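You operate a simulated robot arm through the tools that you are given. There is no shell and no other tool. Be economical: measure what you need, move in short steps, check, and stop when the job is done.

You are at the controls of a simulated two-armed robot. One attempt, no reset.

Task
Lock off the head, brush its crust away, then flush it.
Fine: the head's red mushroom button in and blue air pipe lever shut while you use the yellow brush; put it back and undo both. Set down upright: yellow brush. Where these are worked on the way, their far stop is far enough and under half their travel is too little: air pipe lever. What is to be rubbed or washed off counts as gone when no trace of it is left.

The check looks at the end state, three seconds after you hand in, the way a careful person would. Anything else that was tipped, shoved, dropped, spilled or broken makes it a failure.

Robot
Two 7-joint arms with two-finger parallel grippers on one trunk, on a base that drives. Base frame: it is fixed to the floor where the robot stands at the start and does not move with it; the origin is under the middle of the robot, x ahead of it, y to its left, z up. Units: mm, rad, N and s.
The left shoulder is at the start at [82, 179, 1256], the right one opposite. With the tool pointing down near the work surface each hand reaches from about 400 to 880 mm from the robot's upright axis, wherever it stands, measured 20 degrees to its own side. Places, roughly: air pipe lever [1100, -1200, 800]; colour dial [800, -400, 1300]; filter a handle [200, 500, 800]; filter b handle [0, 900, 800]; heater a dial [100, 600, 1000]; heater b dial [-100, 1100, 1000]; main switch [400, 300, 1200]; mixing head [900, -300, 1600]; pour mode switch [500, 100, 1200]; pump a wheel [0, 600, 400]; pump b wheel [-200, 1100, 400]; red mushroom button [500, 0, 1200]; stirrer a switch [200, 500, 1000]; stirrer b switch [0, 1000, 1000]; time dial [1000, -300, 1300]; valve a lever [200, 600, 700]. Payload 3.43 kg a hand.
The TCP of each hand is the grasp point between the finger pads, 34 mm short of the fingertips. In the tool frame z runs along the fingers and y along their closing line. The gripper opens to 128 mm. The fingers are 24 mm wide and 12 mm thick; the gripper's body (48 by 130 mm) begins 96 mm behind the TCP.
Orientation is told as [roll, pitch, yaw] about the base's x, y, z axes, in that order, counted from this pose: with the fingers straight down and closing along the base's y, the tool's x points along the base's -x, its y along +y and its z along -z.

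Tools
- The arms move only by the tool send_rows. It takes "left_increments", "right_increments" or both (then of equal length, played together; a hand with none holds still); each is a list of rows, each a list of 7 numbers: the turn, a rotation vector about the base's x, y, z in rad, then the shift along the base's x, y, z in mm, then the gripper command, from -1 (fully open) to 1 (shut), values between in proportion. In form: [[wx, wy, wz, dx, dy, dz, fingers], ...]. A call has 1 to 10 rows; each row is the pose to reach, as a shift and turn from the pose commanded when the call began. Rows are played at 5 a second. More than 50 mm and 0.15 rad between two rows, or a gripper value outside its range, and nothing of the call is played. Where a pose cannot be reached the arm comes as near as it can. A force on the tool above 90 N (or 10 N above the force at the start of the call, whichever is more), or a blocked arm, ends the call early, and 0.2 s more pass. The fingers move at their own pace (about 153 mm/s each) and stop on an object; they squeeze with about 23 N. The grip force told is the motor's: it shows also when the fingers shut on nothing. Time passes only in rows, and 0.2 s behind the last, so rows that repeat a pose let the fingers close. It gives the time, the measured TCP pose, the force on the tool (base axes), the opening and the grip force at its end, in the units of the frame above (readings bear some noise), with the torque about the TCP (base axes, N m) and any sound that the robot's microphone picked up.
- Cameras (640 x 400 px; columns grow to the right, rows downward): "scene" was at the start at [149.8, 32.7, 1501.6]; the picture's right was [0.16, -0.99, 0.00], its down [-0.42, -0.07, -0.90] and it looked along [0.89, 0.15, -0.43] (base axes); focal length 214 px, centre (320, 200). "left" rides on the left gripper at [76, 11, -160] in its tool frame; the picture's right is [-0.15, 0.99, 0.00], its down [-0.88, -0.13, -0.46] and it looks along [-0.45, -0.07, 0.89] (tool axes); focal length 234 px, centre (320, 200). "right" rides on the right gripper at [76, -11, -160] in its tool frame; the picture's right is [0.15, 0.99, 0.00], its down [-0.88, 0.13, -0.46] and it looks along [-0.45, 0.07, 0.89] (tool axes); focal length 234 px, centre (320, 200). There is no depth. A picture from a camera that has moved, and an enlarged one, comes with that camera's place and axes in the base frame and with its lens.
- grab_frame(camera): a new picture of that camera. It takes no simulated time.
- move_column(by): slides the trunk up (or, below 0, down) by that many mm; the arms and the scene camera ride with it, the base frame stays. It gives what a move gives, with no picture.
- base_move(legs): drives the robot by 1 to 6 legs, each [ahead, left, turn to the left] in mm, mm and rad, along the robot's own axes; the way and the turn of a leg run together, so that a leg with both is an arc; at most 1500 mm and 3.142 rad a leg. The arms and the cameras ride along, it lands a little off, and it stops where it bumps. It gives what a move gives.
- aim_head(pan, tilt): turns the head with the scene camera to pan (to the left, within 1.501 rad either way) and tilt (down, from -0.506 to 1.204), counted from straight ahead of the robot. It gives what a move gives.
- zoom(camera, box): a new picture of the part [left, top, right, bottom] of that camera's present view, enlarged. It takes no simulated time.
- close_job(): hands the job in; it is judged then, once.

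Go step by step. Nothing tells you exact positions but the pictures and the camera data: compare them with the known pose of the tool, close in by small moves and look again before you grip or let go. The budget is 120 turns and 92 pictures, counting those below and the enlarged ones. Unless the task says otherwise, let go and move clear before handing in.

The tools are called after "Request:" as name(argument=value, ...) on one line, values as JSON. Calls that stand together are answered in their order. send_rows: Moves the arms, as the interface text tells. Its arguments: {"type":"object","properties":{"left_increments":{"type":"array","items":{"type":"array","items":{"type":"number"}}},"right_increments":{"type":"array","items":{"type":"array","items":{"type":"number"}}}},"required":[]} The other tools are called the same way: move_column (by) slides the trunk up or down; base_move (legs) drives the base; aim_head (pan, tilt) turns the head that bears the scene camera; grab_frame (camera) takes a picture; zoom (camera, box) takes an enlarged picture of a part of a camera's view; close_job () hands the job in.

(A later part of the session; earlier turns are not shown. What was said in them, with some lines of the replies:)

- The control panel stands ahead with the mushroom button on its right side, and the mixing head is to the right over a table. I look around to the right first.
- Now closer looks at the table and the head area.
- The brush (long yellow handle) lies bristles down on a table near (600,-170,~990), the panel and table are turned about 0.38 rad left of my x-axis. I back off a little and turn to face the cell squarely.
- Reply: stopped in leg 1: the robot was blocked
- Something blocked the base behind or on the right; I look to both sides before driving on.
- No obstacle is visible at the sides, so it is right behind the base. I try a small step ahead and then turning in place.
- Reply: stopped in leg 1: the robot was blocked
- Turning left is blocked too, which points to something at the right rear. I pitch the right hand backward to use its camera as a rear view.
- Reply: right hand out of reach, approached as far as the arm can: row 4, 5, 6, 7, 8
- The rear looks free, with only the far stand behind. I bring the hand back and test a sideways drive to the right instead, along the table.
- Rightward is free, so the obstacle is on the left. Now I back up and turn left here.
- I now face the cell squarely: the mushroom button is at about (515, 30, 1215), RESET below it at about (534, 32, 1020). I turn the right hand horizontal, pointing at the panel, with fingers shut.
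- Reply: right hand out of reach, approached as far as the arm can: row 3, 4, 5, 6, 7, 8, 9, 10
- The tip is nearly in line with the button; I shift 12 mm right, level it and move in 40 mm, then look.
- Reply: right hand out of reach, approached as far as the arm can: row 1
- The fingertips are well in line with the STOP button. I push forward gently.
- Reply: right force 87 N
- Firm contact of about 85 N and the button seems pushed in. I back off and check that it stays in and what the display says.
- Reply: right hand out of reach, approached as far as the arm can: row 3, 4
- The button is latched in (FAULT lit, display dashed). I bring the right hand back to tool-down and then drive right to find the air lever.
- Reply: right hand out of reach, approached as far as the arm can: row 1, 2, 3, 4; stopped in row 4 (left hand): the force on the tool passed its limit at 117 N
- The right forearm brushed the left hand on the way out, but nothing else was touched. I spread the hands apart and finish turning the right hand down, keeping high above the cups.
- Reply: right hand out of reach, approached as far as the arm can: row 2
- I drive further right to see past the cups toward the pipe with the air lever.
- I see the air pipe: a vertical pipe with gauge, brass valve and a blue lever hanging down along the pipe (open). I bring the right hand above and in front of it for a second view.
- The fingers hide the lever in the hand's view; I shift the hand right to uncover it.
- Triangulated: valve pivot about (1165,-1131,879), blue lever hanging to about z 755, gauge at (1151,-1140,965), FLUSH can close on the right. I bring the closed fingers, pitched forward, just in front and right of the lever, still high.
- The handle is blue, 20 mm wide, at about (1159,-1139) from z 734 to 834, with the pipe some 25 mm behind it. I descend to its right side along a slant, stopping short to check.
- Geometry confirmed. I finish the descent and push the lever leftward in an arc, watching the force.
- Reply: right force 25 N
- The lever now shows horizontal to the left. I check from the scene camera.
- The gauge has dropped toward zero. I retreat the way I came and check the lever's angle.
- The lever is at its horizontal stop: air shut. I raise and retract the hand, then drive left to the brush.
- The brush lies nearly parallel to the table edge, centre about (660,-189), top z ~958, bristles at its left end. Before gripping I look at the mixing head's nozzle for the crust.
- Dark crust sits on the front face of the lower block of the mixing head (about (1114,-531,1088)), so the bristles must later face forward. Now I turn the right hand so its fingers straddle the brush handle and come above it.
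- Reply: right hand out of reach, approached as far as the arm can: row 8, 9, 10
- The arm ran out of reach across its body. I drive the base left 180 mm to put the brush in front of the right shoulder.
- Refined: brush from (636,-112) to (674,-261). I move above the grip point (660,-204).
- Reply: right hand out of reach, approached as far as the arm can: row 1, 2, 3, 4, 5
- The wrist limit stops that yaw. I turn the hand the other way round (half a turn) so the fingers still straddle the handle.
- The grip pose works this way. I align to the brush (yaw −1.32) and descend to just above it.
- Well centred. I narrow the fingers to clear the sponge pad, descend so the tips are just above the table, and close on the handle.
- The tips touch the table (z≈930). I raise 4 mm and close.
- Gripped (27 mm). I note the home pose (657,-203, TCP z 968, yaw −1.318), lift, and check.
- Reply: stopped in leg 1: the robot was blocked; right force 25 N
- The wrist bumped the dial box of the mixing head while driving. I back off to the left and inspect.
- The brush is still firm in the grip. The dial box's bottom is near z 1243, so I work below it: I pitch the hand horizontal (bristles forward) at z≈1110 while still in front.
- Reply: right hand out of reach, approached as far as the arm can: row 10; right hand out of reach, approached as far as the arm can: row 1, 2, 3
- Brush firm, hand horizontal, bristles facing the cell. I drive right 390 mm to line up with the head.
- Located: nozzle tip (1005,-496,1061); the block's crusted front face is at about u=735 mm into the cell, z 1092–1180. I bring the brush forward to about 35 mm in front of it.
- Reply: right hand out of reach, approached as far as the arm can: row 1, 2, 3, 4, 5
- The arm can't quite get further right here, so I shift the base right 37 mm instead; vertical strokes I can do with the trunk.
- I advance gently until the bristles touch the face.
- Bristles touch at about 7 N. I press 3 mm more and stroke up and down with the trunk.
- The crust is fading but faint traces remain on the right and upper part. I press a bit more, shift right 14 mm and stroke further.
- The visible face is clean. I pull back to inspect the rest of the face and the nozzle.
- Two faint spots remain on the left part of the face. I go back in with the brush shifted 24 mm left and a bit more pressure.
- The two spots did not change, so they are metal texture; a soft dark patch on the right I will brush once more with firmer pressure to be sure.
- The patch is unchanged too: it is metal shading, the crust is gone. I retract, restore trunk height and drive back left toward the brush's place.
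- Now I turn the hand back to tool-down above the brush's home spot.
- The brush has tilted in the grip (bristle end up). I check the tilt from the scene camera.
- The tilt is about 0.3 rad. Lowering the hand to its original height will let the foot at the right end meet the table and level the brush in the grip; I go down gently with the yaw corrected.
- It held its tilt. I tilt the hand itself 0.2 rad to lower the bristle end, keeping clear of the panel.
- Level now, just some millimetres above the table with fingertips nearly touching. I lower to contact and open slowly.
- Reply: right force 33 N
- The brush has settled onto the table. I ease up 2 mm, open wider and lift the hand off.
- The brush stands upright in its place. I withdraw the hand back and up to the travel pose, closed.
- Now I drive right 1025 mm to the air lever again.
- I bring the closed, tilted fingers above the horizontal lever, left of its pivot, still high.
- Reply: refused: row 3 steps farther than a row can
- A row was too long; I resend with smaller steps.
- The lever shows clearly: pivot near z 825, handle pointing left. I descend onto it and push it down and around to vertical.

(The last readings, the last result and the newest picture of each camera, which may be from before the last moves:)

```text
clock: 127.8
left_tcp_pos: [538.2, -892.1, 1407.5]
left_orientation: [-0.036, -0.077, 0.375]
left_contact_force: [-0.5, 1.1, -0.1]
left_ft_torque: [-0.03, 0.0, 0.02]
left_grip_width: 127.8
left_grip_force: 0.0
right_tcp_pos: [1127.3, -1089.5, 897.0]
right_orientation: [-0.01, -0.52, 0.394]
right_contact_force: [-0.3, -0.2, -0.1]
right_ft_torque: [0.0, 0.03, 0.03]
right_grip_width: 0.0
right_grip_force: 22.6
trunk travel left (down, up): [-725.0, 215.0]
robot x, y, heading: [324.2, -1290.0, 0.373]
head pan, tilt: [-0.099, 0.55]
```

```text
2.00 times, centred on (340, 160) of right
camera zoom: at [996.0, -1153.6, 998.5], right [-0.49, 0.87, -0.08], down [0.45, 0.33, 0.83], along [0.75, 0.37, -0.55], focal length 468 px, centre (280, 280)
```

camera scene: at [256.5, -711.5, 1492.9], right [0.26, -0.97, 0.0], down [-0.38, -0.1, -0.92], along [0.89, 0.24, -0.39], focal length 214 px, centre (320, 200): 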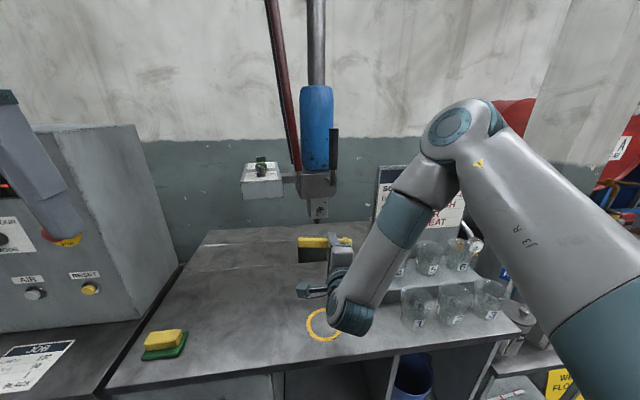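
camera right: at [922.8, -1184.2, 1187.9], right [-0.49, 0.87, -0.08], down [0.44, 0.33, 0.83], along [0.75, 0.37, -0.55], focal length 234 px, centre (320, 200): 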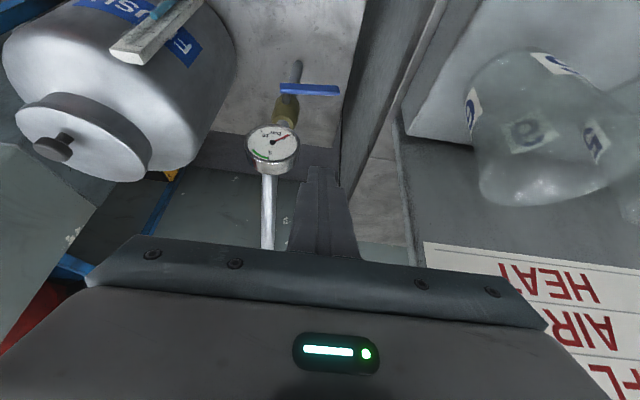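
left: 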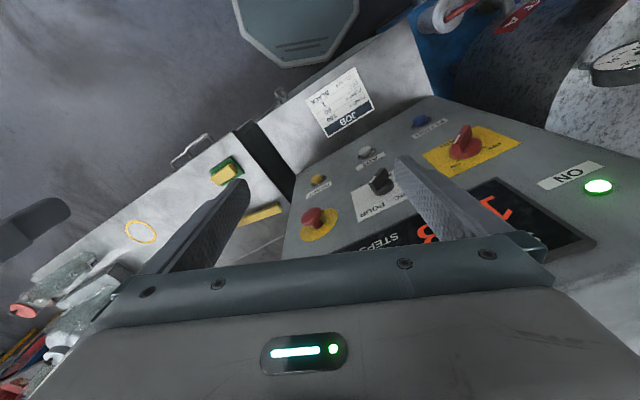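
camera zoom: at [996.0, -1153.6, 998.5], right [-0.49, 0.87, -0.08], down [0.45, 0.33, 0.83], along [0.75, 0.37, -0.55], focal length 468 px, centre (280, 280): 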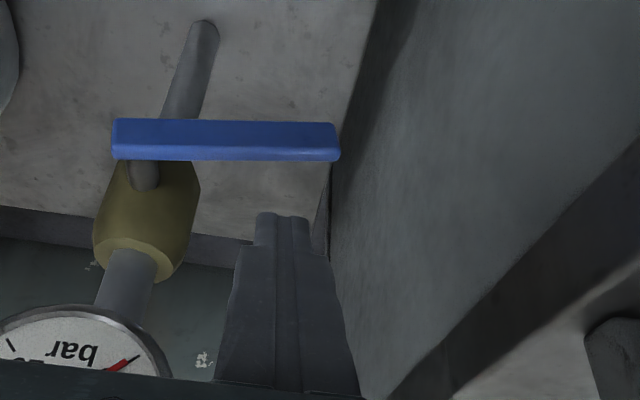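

Request:
send_rows(right_increments=[[0, 0, 0, -4, -1, -25, 1], [0, 0, 0, -4, -1, -45, 1], [0, 0, 0, -4, -1, -65, 1], [0, 0, 0, -3, -5, -85, 1], [0, 0, 0, 0, -11, -97, 1], [0, 0, 0, 4, -21, -102, 1], [0, 0, 0, 8, -31, -102, 1], [0, 0, 0, 10, -38, -102, 1]])

Request:
grab_frame(camera="right")

```text
clock: 129.6
left_tcp_pos: [538.0, -891.9, 1407.9]
left_orientation: [-0.036, -0.077, 0.374]
left_contact_force: [-0.1, -0.2, 0.0]
left_ft_torque: [0.01, 0.0, 0.01]
left_grip_width: 128.2
left_grip_force: 0.0
right_tcp_pos: [1138.3, -1127.1, 796.2]
right_orientation: [-0.011, -0.519, 0.397]
right_contact_force: [-2.0, 3.3, -2.0]
right_ft_torque: [-0.02, 0.0, -0.04]
right_grip_width: 0.2
right_grip_force: 22.7
trunk travel left (down, up): [-725.0, 215.0]
robot x, y, heading: [322.2, -1286.2, 0.377]
head pan, tilt: [-0.099, 0.55]
```

```text
14 pictures are left
camera right: at [1006.5, -1191.1, 896.8], right [-0.49, 0.87, -0.08], down [0.45, 0.33, 0.83], along [0.75, 0.37, -0.55], focal length 234 px, centre (320, 200)
```

right: 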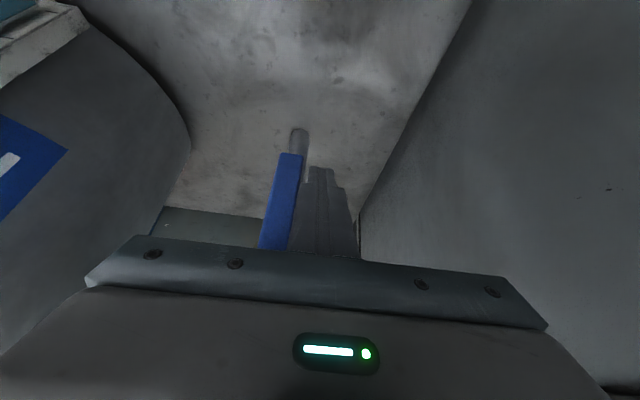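

The lever is vertical again. I give a small extra push to the stop, then retreat and check the gauge.

Request:
send_rows(right_increments=[[0, 0, 0, 2, -5, 0, 1], [0, 0, 0, 4, -10, 0, 1]])

Request:
send_rows(right_increments=[[0, 0, 0, -6, 15, 0, 1], [0, 0, 0, -20, 12, 40, 1], [0, 0, 0, -38, 6, 85, 1], [0, 0, 0, -55, 0, 130, 1], [0, 0, 0, -70, -6, 175, 1], [0, 0, 0, -85, -12, 220, 1], [0, 0, 0, -100, -18, 265, 1]])

Request:
zoom(camera="right", box=[200, 60, 400, 220])

```text
clock: 130.2
left_tcp_pos: [536.3, -886.9, 1406.9]
left_orientation: [-0.039, -0.078, 0.378]
left_contact_force: [0.1, -0.2, -0.1]
left_ft_torque: [0.04, 0.01, 0.01]
left_grip_width: 128.0
left_grip_force: 0.0
right_tcp_pos: [1137.5, -1127.6, 795.5]
right_orientation: [-0.007, -0.518, 0.405]
right_contact_force: [-15.1, 30.1, -2.0]
right_ft_torque: [-1.21, -0.73, -0.38]
right_grip_width: 0.1
right_grip_force: 23.3
trunk travel left (down, up): [-725.0, 215.0]
robot x, y, heading: [322.7, -1287.7, 0.383]
head pan, tilt: [-0.099, 0.55]
```

```text
clock: 131.8
left_tcp_pos: [538.7, -891.9, 1407.4]
left_orientation: [-0.034, -0.08, 0.377]
left_contact_force: [-0.1, 0.3, -0.4]
left_ft_torque: [0.01, -0.07, 0.01]
left_grip_width: 128.2
left_grip_force: 0.1
right_tcp_pos: [1040.1, -1155.8, 1062.5]
right_orientation: [-0.011, -0.521, 0.394]
right_contact_force: [-1.0, -1.2, 0.2]
right_ft_torque: [0.03, -0.01, 0.01]
right_grip_width: 0.1
right_grip_force: 22.9
trunk travel left (down, up): [-725.0, 215.0]
robot x, y, heading: [321.3, -1291.5, 0.374]
head pan, tilt: [-0.099, 0.55]
```

```text
2.50 times, centred on (300, 140) of right
camera zoom: at [909.5, -1220.4, 1163.3], right [-0.49, 0.87, -0.08], down [0.45, 0.33, 0.83], along [0.75, 0.37, -0.55], focal length 585 px, centre (370, 350)
```

zoom: 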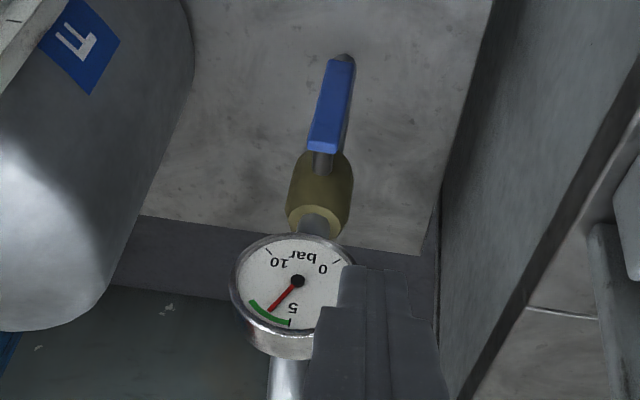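

Air is back on (gauge in the green). I lift, retract and drive back left to the panel.

Request:
send_rows(right_increments=[[0, 0, 0, -15, -15, 45, 1], [0, 0, 0, -30, -30, 90, 1], [-0.04, 0.1, 0, -55, -45, 130, 1], [-0.08, 0.2, 0, -80, -60, 165, 1], [-0.12, 0.3, 0, -105, -80, 200, 1], [-0.16, 0.4, 0, -130, -100, 230, 1], [-0.19, 0.484, 0, -160, -120, 255, 1], [-0.19, 0.484, 0, -180, -140, 270, 1]])

Request:
base_move(legs=[[0, 1190, 0]])

Request:
aim_head(pan=0, tilt=0.5)

```text
clock: 133.6
left_tcp_pos: [537.8, -894.1, 1408.4]
left_orientation: [-0.034, -0.079, 0.376]
left_contact_force: [-0.6, 0.1, 0.4]
left_ft_torque: [0.03, -0.02, -0.02]
left_grip_width: 128.0
left_grip_force: 0.0
right_tcp_pos: [860.2, -1296.8, 1331.0]
right_orientation: [0.001, 0.003, 0.394]
right_contact_force: [-0.3, -1.7, 0.0]
right_ft_torque: [0.04, 0.0, -0.03]
right_grip_width: 0.1
right_grip_force: 23.3
trunk travel left (down, up): [-725.0, 215.0]
robot x, y, heading: [324.3, -1287.4, 0.378]
head pan, tilt: [-0.099, 0.55]
```

```text
clock: 139.7
left_tcp_pos: [105.7, 215.8, 1408.0]
left_orientation: [-0.036, -0.076, 0.373]
left_contact_force: [-0.5, 0.0, 0.1]
left_ft_torque: [0.01, 0.01, -0.02]
left_grip_width: 128.1
left_grip_force: 0.1
right_tcp_pos: [427.7, -187.4, 1331.1]
right_orientation: [0.001, 0.002, 0.391]
right_contact_force: [-0.1, -0.4, 0.1]
right_ft_torque: [-0.04, 0.0, 0.0]
right_grip_width: 0.0
right_grip_force: 22.8
trunk travel left (down, up): [-725.0, 215.0]
robot x, y, heading: [-111.7, -178.4, 0.373]
head pan, tilt: [-0.099, 0.55]
```

```text
clock: 140.3
left_tcp_pos: [105.0, 217.8, 1407.0]
left_orientation: [-0.034, -0.078, 0.374]
left_contact_force: [-0.4, -0.5, -0.5]
left_ft_torque: [-0.03, 0.0, -0.03]
left_grip_width: 128.1
left_grip_force: 0.0
right_tcp_pos: [426.6, -186.8, 1331.6]
right_orientation: [0.001, 0.003, 0.391]
right_contact_force: [0.8, -0.1, -0.1]
right_ft_torque: [0.04, 0.01, 0.01]
right_grip_width: 0.2
right_grip_force: 23.0
trunk travel left (down, up): [-725.0, 215.0]
robot x, y, heading: [-115.2, -176.2, 0.374]
head pan, tilt: [0.0, 0.499]
```

I pitch the right hand horizontal toward the STOP button again.

Request:
send_rows(right_increments=[[0.054, -0.137, 0, -4, 10, -12, 1], [0.108, -0.274, 0, -8, 25, -24, 1], [0.161, -0.41, 0, -12, 45, -36, 1], [0.215, -0.547, 0, -16, 65, -48, 1], [0.269, -0.684, 0, -20, 85, -60, 1], [0.323, -0.82, 0, -24, 105, -72, 1], [0.376, -0.957, 0, -28, 125, -84, 1], [0.43, -1.094, 0, -32, 145, -96, 0.5], [0.484, -1.23, 0, -36, 165, -108, -0.1], [0.538, -1.367, 0, -37, 178, -118, -0.1]])

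Request:
send_rows(right_increments=[[0.018, -0.047, 0, 5, -5, 0, -0.1], [0.036, -0.093, 0, 10, -8, 0, -0.1]])

Request:
grab_frame(camera="right")

```text
clock: 142.5
left_tcp_pos: [102.1, 220.1, 1407.6]
left_orientation: [-0.039, -0.079, 0.373]
left_contact_force: [-0.9, 0.3, 0.1]
left_ft_torque: [-0.06, -0.05, 0.02]
left_grip_width: 128.1
left_grip_force: 0.2
right_tcp_pos: [388.4, -3.9, 1214.6]
right_orientation: [-0.19, -1.469, 0.566]
right_contact_force: [-1.1, 0.3, 0.0]
right_ft_torque: [0.0, 0.02, -0.04]
right_grip_width: 70.2
right_grip_force: 0.1
right hand out of reach, approached as far as the arm can: row 8, 9
trunk travel left (down, up): [-725.0, 215.0]
robot x, y, heading: [-110.4, -178.8, 0.369]
head pan, tilt: [0.0, 0.499]
```

```text
clock: 143.1
left_tcp_pos: [103.2, 219.0, 1407.9]
left_orientation: [-0.037, -0.08, 0.374]
left_contact_force: [0.4, -0.2, -0.4]
left_ft_torque: [-0.02, -0.02, -0.04]
left_grip_width: 128.3
left_grip_force: 0.0
right_tcp_pos: [400.6, -10.4, 1213.2]
right_orientation: [-1.519, -1.554, 1.894]
right_contact_force: [1.1, 0.4, 0.3]
right_ft_torque: [-0.01, 0.0, -0.01]
right_grip_width: 70.4
right_grip_force: 0.1
right hand out of reach, approached as far as the arm can: row 1, 2
trunk travel left (down, up): [-725.0, 215.0]
robot x, y, heading: [-108.3, -175.4, 0.368]
head pan, tilt: [0.0, 0.499]
```

```text
12 pictures are left
camera right: at [255.9, -81.3, 1137.8], right [-0.36, 0.92, -0.16], down [-0.48, -0.03, 0.88], along [0.8, 0.4, 0.45], focal length 234 px, centre (320, 200)
```

right: 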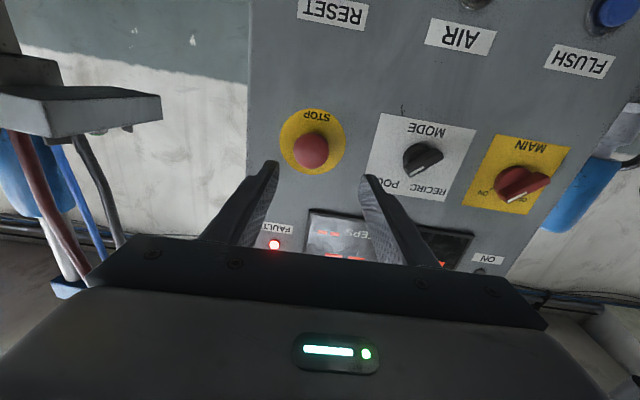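

The STOP button is centred between the open fingers. I move in to straddle its head and grip it.

Request:
send_rows(right_increments=[[0, 0, 0, 21, 3, 3, -0.1], [0, 0, 0, 43, 9, 3, -0.1], [0, 0, 0, 64, 16, 3, -0.1], [0, 0, 0, 85, 23, 3, -0.1], [0, 0, 0, 85, 23, 3, 0.5], [0, 0, 0, 85, 23, 3, 1], [0, 0, 0, 85, 23, 3, 1]])

Request:
grab_frame(camera="right")

```text
clock: 144.7
left_tcp_pos: [104.9, 218.7, 1407.9]
left_orientation: [-0.039, -0.076, 0.373]
left_contact_force: [-0.8, -0.4, -0.3]
left_ft_torque: [0.01, -0.02, 0.02]
left_grip_width: 128.2
left_grip_force: 0.0
right_tcp_pos: [487.5, 11.6, 1216.0]
right_orientation: [-1.37, -1.552, 1.745]
right_contact_force: [-2.4, 4.8, -1.7]
right_ft_torque: [-0.07, 0.04, 0.01]
right_grip_width: 42.3
right_grip_force: 45.2
trunk travel left (down, up): [-725.0, 215.0]
robot x, y, heading: [-108.7, -177.8, 0.369]
head pan, tilt: [0.0, 0.499]
```

```text
11 pictures are left
camera right: at [342.4, -58.5, 1140.7], right [-0.36, 0.92, -0.16], down [-0.47, -0.03, 0.88], along [0.8, 0.4, 0.45], focal length 234 px, centre (320, 200)
```

right: 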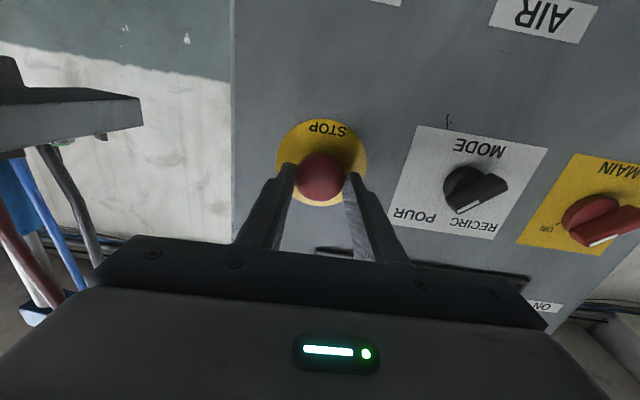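

The button is gripped. I twist it clockwise about 0.7 rad and then pull gently.

Request:
send_rows(right_increments=[[0.13, 0.051, 0, 0, 0, 0, 1], [0.26, 0.101, 0, 0, 0, 0, 1], [0.39, 0.152, 0, 0, 0, 0, 1], [0.52, 0.203, 0, 0, 0, 0, 1], [0.65, 0.253, 0, 0, 0, 0, 1], [0.65, 0.253, 0, -8, -3, 0, 1], [0.65, 0.253, 0, -15, -6, 0, 1]])

Request:
grab_frame(camera="right")

```text
clock: 146.3
left_tcp_pos: [105.7, 218.4, 1406.6]
left_orientation: [-0.036, -0.077, 0.375]
left_contact_force: [0.1, -0.4, -0.3]
left_ft_torque: [-0.01, 0.02, -0.02]
left_grip_width: 127.8
left_grip_force: 0.0
right_tcp_pos: [474.4, 4.7, 1217.1]
right_orientation: [1.576, -0.887, -1.201]
right_contact_force: [5.5, 0.3, 12.4]
right_ft_torque: [0.28, -0.27, -0.25]
right_grip_width: 39.0
right_grip_force: 45.1
trunk travel left (down, up): [-725.0, 215.0]
robot x, y, heading: [-112.3, -184.4, 0.373]
head pan, tilt: [0.0, 0.499]
```

```text
10 pictures are left
camera right: at [310.4, -17.1, 1150.5], right [-0.31, 0.8, 0.51], down [-0.26, -0.59, 0.76], along [0.91, 0.11, 0.39], focal length 234 px, centre (320, 200)
```

right: 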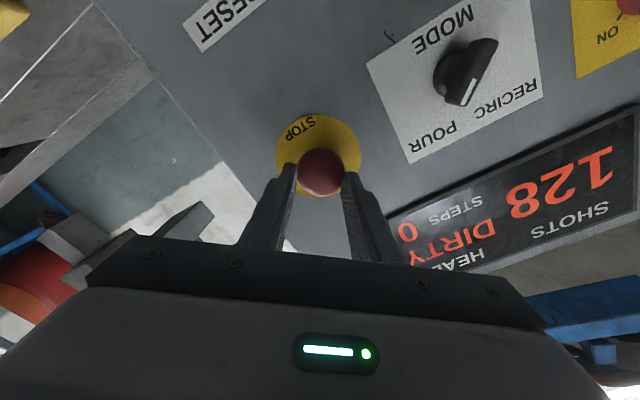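

The display is back (128, DIRTY), so STOP is released. I open, back straight off and untwist.

Request:
send_rows(right_increments=[[0, 0, 0, 0, 0, 0, 0.3], [0, 0, 0, 0, 0, 0, -0.1], [0, 0, 0, 0, 0, 0, -0.1], [0, 0, 0, -28, -11, 0, -0.1], [0, 0, 0, -60, -23, 0, -0.1], [-0.13, -0.051, 0, -85, -35, 0, -0.1], [-0.26, -0.101, 0, -90, -50, 0, 0], [-0.39, -0.152, 0, -92, -80, 0, 1], [-0.52, -0.203, 0, -94, -110, 0, 1], [-0.65, -0.253, 0, -96, -140, 0, 1]])

Request:
grab_frame(camera="scene")

```text
clock: 148.5
left_tcp_pos: [104.3, 216.5, 1407.2]
left_orientation: [-0.035, -0.077, 0.373]
left_contact_force: [-0.4, -0.5, 0.2]
left_ft_torque: [0.02, -0.01, -0.03]
left_grip_width: 128.0
left_grip_force: 0.0
right_tcp_pos: [434.4, -35.3, 1198.6]
right_orientation: [-1.404, -1.553, 1.779]
right_contact_force: [-0.1, -1.1, 0.4]
right_ft_torque: [0.02, 0.02, 0.03]
right_grip_width: 0.0
right_grip_force: 23.0
right hand out of reach, approached as far as the arm can: row 6, 7, 8, 9, 10
trunk travel left (down, up): [-725.0, 215.0]
robot x, y, heading: [-110.7, -179.1, 0.374]
head pan, tilt: [0.0, 0.499]
```

```text
9 pictures are left
camera scene: at [20.1, -126.4, 1483.8], right [0.36, -0.93, 0.0], down [-0.45, -0.17, -0.88], along [0.82, 0.32, -0.48], focal length 214 px, centre (320, 200)
```

scene: 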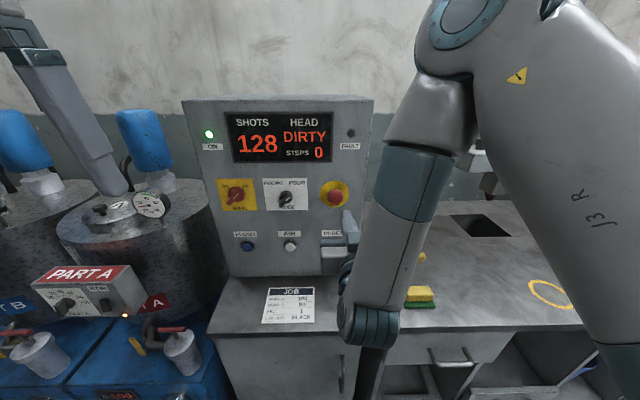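

ON is green and FAULT is off. The blue FLUSH button at about (425,280,1033) suits the left arm; I bring the left hand, closed and pitched forward, in front of it.

Request:
send_rows(left_increments=[[0.048, -0.124, 0, 22, 2, -36, 0], [0.097, -0.248, 0, 44, 5, -72, 1], [0.145, -0.373, 0, 66, 7, -108, 1], [0.193, -0.497, 0, 88, 10, -144, 1], [0.241, -0.621, 0, 110, 12, -180, 1], [0.29, -0.745, 0, 132, 15, -216, 1], [0.338, -0.87, 0, 154, 17, -252, 1], [0.386, -0.994, 0, 176, 20, -288, 1], [0.434, -1.118, 0, 198, 22, -326, 1], [0.434, -1.118, 0, 215, 24, -364, 1]])

Request:
grab_frame(camera="left")

Request:
zoom(camera="scene", box=[180, 160, 380, 300])

```text
clock: 150.7
left_tcp_pos: [338.4, 248.1, 1033.9]
left_orientation: [-0.047, -1.278, 0.382]
left_contact_force: [-0.3, -0.3, 0.5]
left_ft_torque: [0.01, -0.01, -0.03]
left_grip_width: 0.0
left_grip_force: 23.0
left hand out of reach, approached as far as the arm can: row 5, 6, 7, 8, 9, 10
right_tcp_pos: [434.0, -35.0, 1198.8]
right_orientation: [-1.417, -1.553, 1.79]
right_contact_force: [0.1, 0.0, -0.6]
right_ft_torque: [0.0, -0.02, -0.01]
right_grip_width: 0.0
right_grip_force: 22.8
trunk travel left (down, up): [-725.0, 215.0]
robot x, y, heading: [-111.4, -181.9, 0.371]
head pan, tilt: [0.0, 0.499]
```

```text
8 pictures are left
camera left: at [169.0, 199.5, 1007.2], right [-0.29, 0.95, 0.13], down [-0.13, -0.17, 0.98], along [0.95, 0.26, 0.17], focal length 234 px, centre (320, 200)
```

left: 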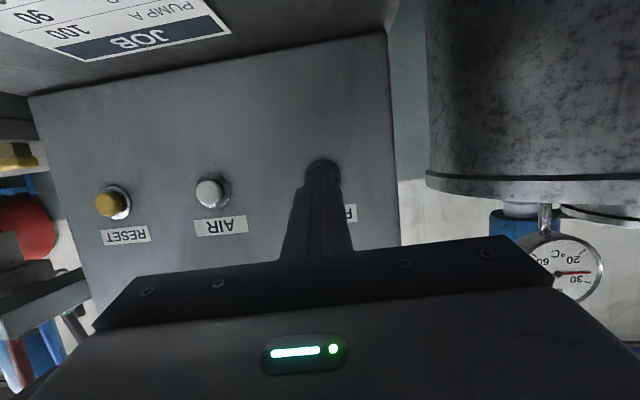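

```text
2.86 times, centred on (280, 230) of scene
camera zoom: at [19.9, -126.3, 1483.9], right [0.36, -0.93, 0.0], down [-0.45, -0.17, -0.88], along [0.82, 0.32, -0.48], focal length 613 px, centre (434, 114)
```

zoom: 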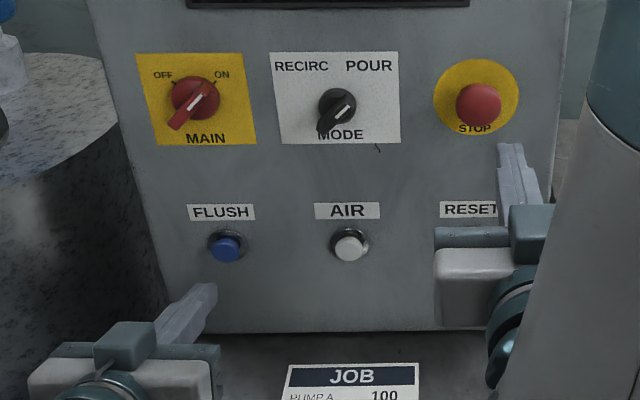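

The left fingertips point right at FLUSH. I press it along the panel normal and hold briefly.

Request:
send_rows(left_increments=[[0, 0, 0, 15, 3, -2, 1], [0, 0, 0, 29, 9, -3, 1], [0, 0, 0, 43, 14, -3, 1], [0, 0, 0, 52, 18, -3, 1], [0, 0, 0, 59, 21, -3, 1], [0, 0, 0, 66, 23, -3, 1], [0, 0, 0, 71, 25, -3, 1]])

Request:
zoom(camera="scene", box=[180, 90, 380, 270])

```text
clock: 152.5
left_tcp_pos: [387.0, 264.6, 1031.5]
left_orientation: [-0.053, -1.269, 0.382]
left_contact_force: [-24.5, -14.9, -0.4]
left_ft_torque: [0.01, -0.07, 0.2]
left_grip_width: 0.1
left_grip_force: 22.7
right_tcp_pos: [416.2, -34.6, 1206.4]
right_orientation: [-2.128, -1.549, 2.509]
right_contact_force: [-0.9, -0.1, 1.3]
right_ft_torque: [-0.01, 0.05, -0.01]
right_grip_width: 0.0
right_grip_force: 23.3
trunk travel left (down, up): [-725.0, 215.0]
robot x, y, heading: [-115.6, -179.4, 0.378]
head pan, tilt: [0.0, 0.499]
heard: click
stopped in row 7 (left hand): the force on the tool passed its limit at 95 N (the readings are from after the stop); the commanded pose is now the measured one
```

```text
2.22 times, centred on (280, 180) of scene
camera zoom: at [-1.5, -131.6, 1486.2], right [0.37, -0.93, 0.0], down [-0.43, -0.17, -0.88], along [0.82, 0.33, -0.47], focal length 477 px, centre (409, 244)
```

zoom: 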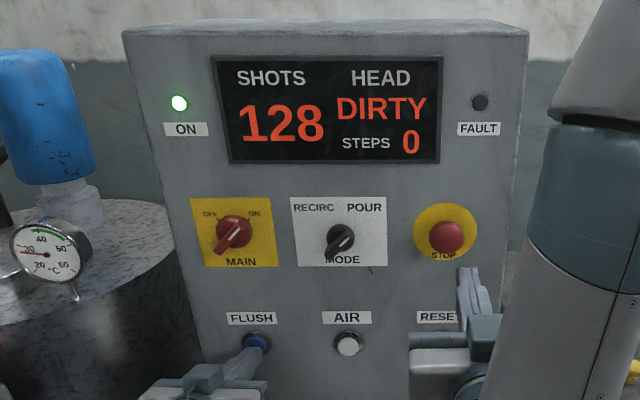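

A click was heard, the display still says DIRTY. I release the button, wait, and look again.

Request:
send_rows(left_increments=[[0, 0, 0, -14, -5, 0, 1], [0, 0, 0, -28, -11, 0, 1], [0, 0, 0, -28, -11, 0, 1], [0, 0, 0, -28, -11, 0, 1], [0, 0, 0, -28, -11, 0, 1], [0, 0, 0, -28, -11, 0, 1], [0, 0, 0, -28, -11, 0, 1], [0, 0, 0, -28, -11, 0, 1], [0, 0, 0, -28, -11, 0, 1], [0, 0, 0, -28, -11, 0, 1]])

Request:
zoom(camera="scene", box=[180, 90, 380, 270])

```text
clock: 154.7
left_tcp_pos: [377.7, 260.3, 1025.1]
left_orientation: [-0.043, -1.262, 0.376]
left_contact_force: [0.6, 0.0, 0.0]
left_ft_torque: [0.02, 0.06, -0.01]
left_grip_width: 0.0
left_grip_force: 22.6
right_tcp_pos: [433.7, -33.2, 1199.5]
right_orientation: [-1.409, -1.553, 1.784]
right_contact_force: [-0.1, 0.2, -0.4]
right_ft_torque: [0.0, -0.01, 0.03]
right_grip_width: 0.0
right_grip_force: 23.1
trunk travel left (down, up): [-725.0, 215.0]
robot x, y, heading: [-116.9, -176.6, 0.372]
head pan, tilt: [0.0, 0.499]
```

```text
2.22 times, centred on (280, 180) of scene
camera zoom: at [18.5, -126.2, 1483.8], right [0.37, -0.93, 0.0], down [-0.45, -0.18, -0.88], along [0.82, 0.32, -0.48], focal length 477 px, centre (409, 244)
```

zoom: 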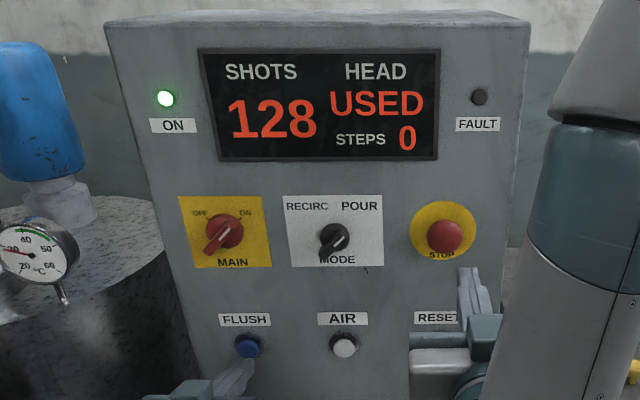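

HEAD changed from DIRTY to USED, so the flush worked partly; it likely needs a longer hold. I press again and hold.

Request:
send_rows(left_increments=[[0, 0, 0, 22, 8, 0, 1], [0, 0, 0, 34, 13, 0, 1], [0, 0, 0, 40, 15, 0, 1], [0, 0, 0, 44, 17, 0, 1], [0, 0, 0, 44, 17, 0, 1], [0, 0, 0, 44, 17, 0, 1], [0, 0, 0, 44, 17, 0, 1], [0, 0, 0, 44, 17, 0, 1], [0, 0, 0, 44, 17, 0, 1], [0, 0, 0, 44, 17, 0, 1]])

Request:
send_rows(left_increments=[[0, 0, 0, 0, 0, 0, 1], [0, 0, 0, 0, 0, 0, 1], [0, 0, 0, 0, 0, 0, 1], [0, 0, 0, 0, 0, 0, 1], [0, 0, 0, 0, 0, 0, 1], [0, 0, 0, 0, 0, 0, 1], [0, 0, 0, 0, 0, 0, 1], [0, 0, 0, 0, 0, 0, 1], [0, 0, 0, 0, 0, 0, 1], [0, 0, 0, 0, 0, 0, 1]])

Request:
zoom(camera="scene", box=[180, 90, 380, 270])

```text
clock: 155.5
left_tcp_pos: [388.7, 264.8, 1026.1]
left_orientation: [-0.056, -1.254, 0.379]
left_contact_force: [-29.6, -15.4, 1.8]
left_ft_torque: [0.03, -0.03, 0.19]
left_grip_width: 0.0
left_grip_force: 22.9
right_tcp_pos: [409.6, -34.9, 1207.8]
right_orientation: [-2.207, -1.55, 2.593]
right_contact_force: [-0.8, 0.3, -0.4]
right_ft_torque: [-0.03, 0.05, -0.03]
right_grip_width: 0.0
right_grip_force: 23.2
trunk travel left (down, up): [-725.0, 215.0]
robot x, y, heading: [-117.6, -181.8, 0.376]
head pan, tilt: [0.0, 0.499]
heard: click
stopped in row 4 (left hand): the force on the tool passed its limit at 150 N (the readings are from after the stop); the commanded pose is now the measured one
```

```text
clock: 155.9
left_tcp_pos: [388.2, 264.5, 1026.0]
left_orientation: [-0.06, -1.255, 0.381]
left_contact_force: [-29.6, -14.7, 8.4]
left_ft_torque: [0.08, -0.37, 0.12]
left_grip_width: 0.0
left_grip_force: 22.9
right_tcp_pos: [412.5, -33.0, 1205.0]
right_orientation: [-2.05, -1.553, 2.438]
right_contact_force: [-0.8, 1.0, 0.2]
right_ft_torque: [0.0, 0.04, 0.04]
right_grip_width: 0.0
right_grip_force: 22.8
trunk travel left (down, up): [-725.0, 215.0]
robot x, y, heading: [-120.5, -183.9, 0.385]
head pan, tilt: [0.0, 0.499]
stopped in row 2 (left hand): the force on the tool passed its limit at 229 N (the readings are from after the stop); the commanded pose is now the measured one
```

```text
2.22 times, centred on (280, 180) of scene
camera zoom: at [-4.2, -131.6, 1485.6], right [0.38, -0.93, 0.0], down [-0.43, -0.18, -0.88], along [0.82, 0.33, -0.47], focal length 477 px, centre (409, 244)
```

zoom: 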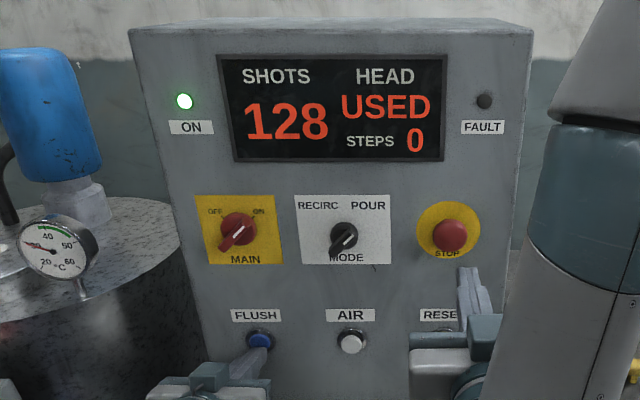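

The push was harder than needed; I back off gently and wait a few seconds before checking.

Request:
send_rows(left_increments=[[0, 0, 0, -6, -2, 0, 1], [0, 0, 0, -14, -5, 0, 1], [0, 0, 0, -22, -8, 0, 1], [0, 0, 0, -22, -8, 0, 1], [0, 0, 0, -22, -8, 0, 1], [0, 0, 0, -22, -8, 0, 1], [0, 0, 0, -22, -8, 0, 1], [0, 0, 0, -22, -8, 0, 1], [0, 0, 0, -22, -8, 0, 1], [0, 0, 0, -22, -8, 0, 1]])

Request:
send_rows(left_increments=[[0, 0, 0, 0, 0, 0, 1], [0, 0, 0, 0, 0, 0, 1], [0, 0, 0, 0, 0, 0, 1], [0, 0, 0, 0, 0, 0, 1], [0, 0, 0, 0, 0, 0, 1], [0, 0, 0, 0, 0, 0, 1], [0, 0, 0, 0, 0, 0, 1], [0, 0, 0, 0, 0, 0, 1], [0, 0, 0, 0, 0, 0, 1], [0, 0, 0, 0, 0, 0, 1]])

Request:
zoom(camera="scene", box=[180, 90, 380, 270])

```text
clock: 158.1
left_tcp_pos: [382.7, 261.5, 1014.8]
left_orientation: [-0.045, -1.24, 0.371]
left_contact_force: [0.7, -3.2, -17.2]
left_ft_torque: [-0.22, 0.58, -0.09]
left_grip_width: 0.1
left_grip_force: 23.1
right_tcp_pos: [429.7, -29.7, 1197.1]
right_orientation: [-1.284, -1.552, 1.666]
right_contact_force: [0.2, -0.5, 0.8]
right_ft_torque: [-0.01, 0.0, 0.03]
right_grip_width: 0.2
right_grip_force: 23.4
trunk travel left (down, up): [-725.0, 215.0]
robot x, y, heading: [-121.8, -182.9, 0.379]
head pan, tilt: [0.0, 0.499]
```

```text
clock: 160.3
left_tcp_pos: [382.4, 262.3, 1014.2]
left_orientation: [-0.048, -1.238, 0.374]
left_contact_force: [0.4, -3.8, -23.5]
left_ft_torque: [-0.28, 0.8, -0.15]
left_grip_width: 0.3
left_grip_force: 23.5
right_tcp_pos: [429.7, -29.2, 1197.1]
right_orientation: [-1.262, -1.554, 1.645]
right_contact_force: [-0.4, -0.9, 0.5]
right_ft_torque: [-0.01, -0.02, -0.02]
right_grip_width: 0.0
right_grip_force: 23.4
trunk travel left (down, up): [-725.0, 215.0]
robot x, y, heading: [-116.1, -181.2, 0.38]
head pan, tilt: [0.0, 0.499]
```

```text
2.22 times, centred on (280, 180) of scene
camera zoom: at [16.5, -125.2, 1483.4], right [0.37, -0.93, 0.0], down [-0.45, -0.18, -0.88], along [0.81, 0.33, -0.48], focal length 477 px, centre (409, 244)
```

zoom: 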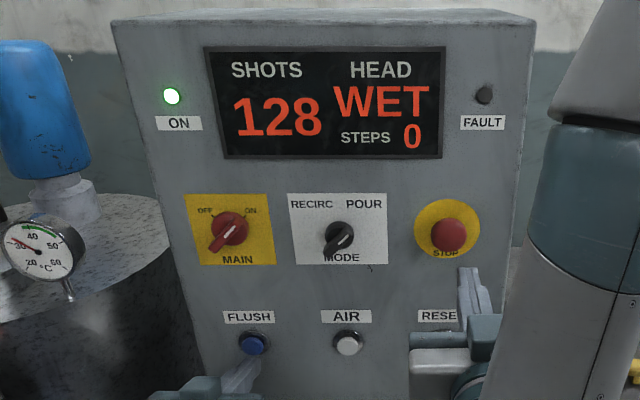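

HEAD now reads WET: the flush is done, as asked. The left fingertip seems caught under the button rim, so I ease it down and back, then withdraw with the hand unpitching.

Request:
send_rows(left_increments=[[0, 0, 0, 0, 0, -12, 1], [-0.048, 0.124, 0, -18, -6, -14, 1], [-0.097, 0.248, 0, -38, -13, -10, 1], [-0.145, 0.373, 0, -60, -18, 5, 1], [-0.193, 0.497, 0, -82, -20, 30, 1], [-0.241, 0.621, 0, -104, -22, 60, 1], [-0.29, 0.745, 0, -126, -24, 95, 1], [-0.338, 0.87, 0, -148, -26, 130, 1], [-0.386, 0.994, 0, -170, -28, 168, 1], [-0.434, 1.118, 0, -190, -30, 206, 1]])

```text
clock: 162.5
left_tcp_pos: [192.4, 231.1, 1223.2]
left_orientation: [-0.044, -0.042, 0.373]
left_contact_force: [0.1, 0.6, -0.1]
left_ft_torque: [0.06, 0.0, -0.03]
left_grip_width: 0.0
left_grip_force: 23.3
right_tcp_pos: [427.9, -31.6, 1199.6]
right_orientation: [-1.404, -1.555, 1.785]
right_contact_force: [0.4, 0.0, 0.2]
right_ft_torque: [0.0, -0.02, 0.01]
right_grip_width: 0.0
right_grip_force: 22.8
trunk travel left (down, up): [-725.0, 215.0]
robot x, y, heading: [-116.1, -177.9, 0.383]
head pan, tilt: [0.0, 0.499]
```

Left hand is clear. I withdraw the right hand from the panel too, then take a final look.

Request:
send_rows(right_increments=[[-0.054, 0.137, 0, -8, -20, 8, 1], [-0.108, 0.274, 0, -16, -45, 16, 1], [-0.161, 0.41, 0, -24, -70, 24, 1], [-0.215, 0.547, 0, -32, -95, 35, 1], [-0.269, 0.684, 0, -40, -120, 50, 1], [-0.323, 0.82, 0, -45, -145, 65, 1], [-0.376, 0.957, 0, -50, -165, 80, 1], [-0.43, 1.094, 0, -55, -185, 100, 1], [-0.484, 1.23, 0, -60, -205, 120, 1], [-0.538, 1.367, 0, -65, -225, 140, 1]])

Request:
aim_head(pan=-0.25, tilt=0.5)

Request:
grab_frame(camera="scene")

```text
clock: 164.7
left_tcp_pos: [193.1, 232.1, 1221.7]
left_orientation: [-0.044, -0.043, 0.371]
left_contact_force: [0.6, 0.5, 0.4]
left_ft_torque: [0.02, 0.03, 0.01]
left_grip_width: 0.0
left_grip_force: 23.4
right_tcp_pos: [364.9, -258.0, 1337.7]
right_orientation: [0.009, -0.095, 0.391]
right_contact_force: [0.5, -0.2, -0.2]
right_ft_torque: [0.03, 0.03, 0.04]
right_grip_width: 0.0
right_grip_force: 22.9
right hand out of reach, approached as far as the arm can: row 1, 2, 3, 4, 5
trunk travel left (down, up): [-725.0, 215.0]
robot x, y, heading: [-117.0, -181.6, 0.379]
head pan, tilt: [0.0, 0.499]
```

```text
clock: 165.5
left_tcp_pos: [192.2, 232.0, 1221.9]
left_orientation: [-0.046, -0.043, 0.369]
left_contact_force: [-0.4, 0.2, 0.2]
left_ft_torque: [0.0, 0.01, -0.03]
left_grip_width: 0.0
left_grip_force: 22.9
right_tcp_pos: [362.3, -256.7, 1338.2]
right_orientation: [0.006, -0.101, 0.391]
right_contact_force: [-0.7, -0.6, -0.1]
right_ft_torque: [-0.02, -0.02, -0.01]
right_grip_width: 0.1
right_grip_force: 23.3
trunk travel left (down, up): [-725.0, 215.0]
robot x, y, heading: [-115.3, -180.1, 0.379]
head pan, tilt: [-0.25, 0.499]
```

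```text
2 pictures are left
camera scene: at [19.2, -148.5, 1483.9], right [0.13, -0.99, 0.0], down [-0.47, -0.06, -0.88], along [0.87, 0.12, -0.48], focal length 214 px, centre (320, 200)
```

scene: 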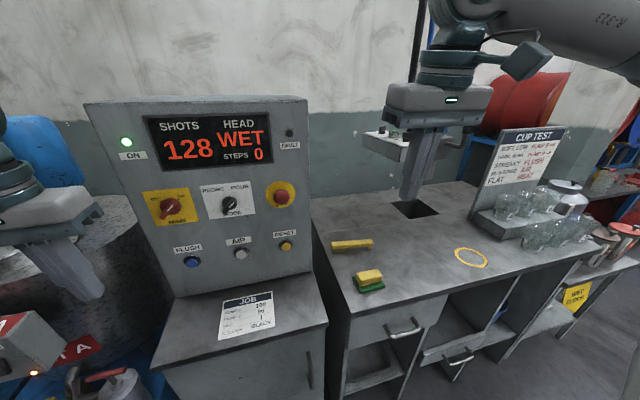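

The brush is back upright, STOP is released, the air is open again, and the display shows HEAD WET after the flush. Both hands are clear, so I hand in.

Request:
close_job()

```text
The job is handed in.
```

The head was locked off, brushed clean of crust, unlocked and flushed, and the job is handed in. The brush is back upright in its place, and the display ended on HEAD WET. I did not press AIR, since the task asked only for a flush.

Three contacts along the way:
- **Mixing head:** my wrist bumped its dial box once while driving, and it looked undisturbed.
- **FLUSH button:** I pressed it twice, because the display first only went from DIRTY to USED. The second press peaked at about 229 N, harder than intended.
- **My own arms:** the right forearm knocked the left hand once, without touching anything else.
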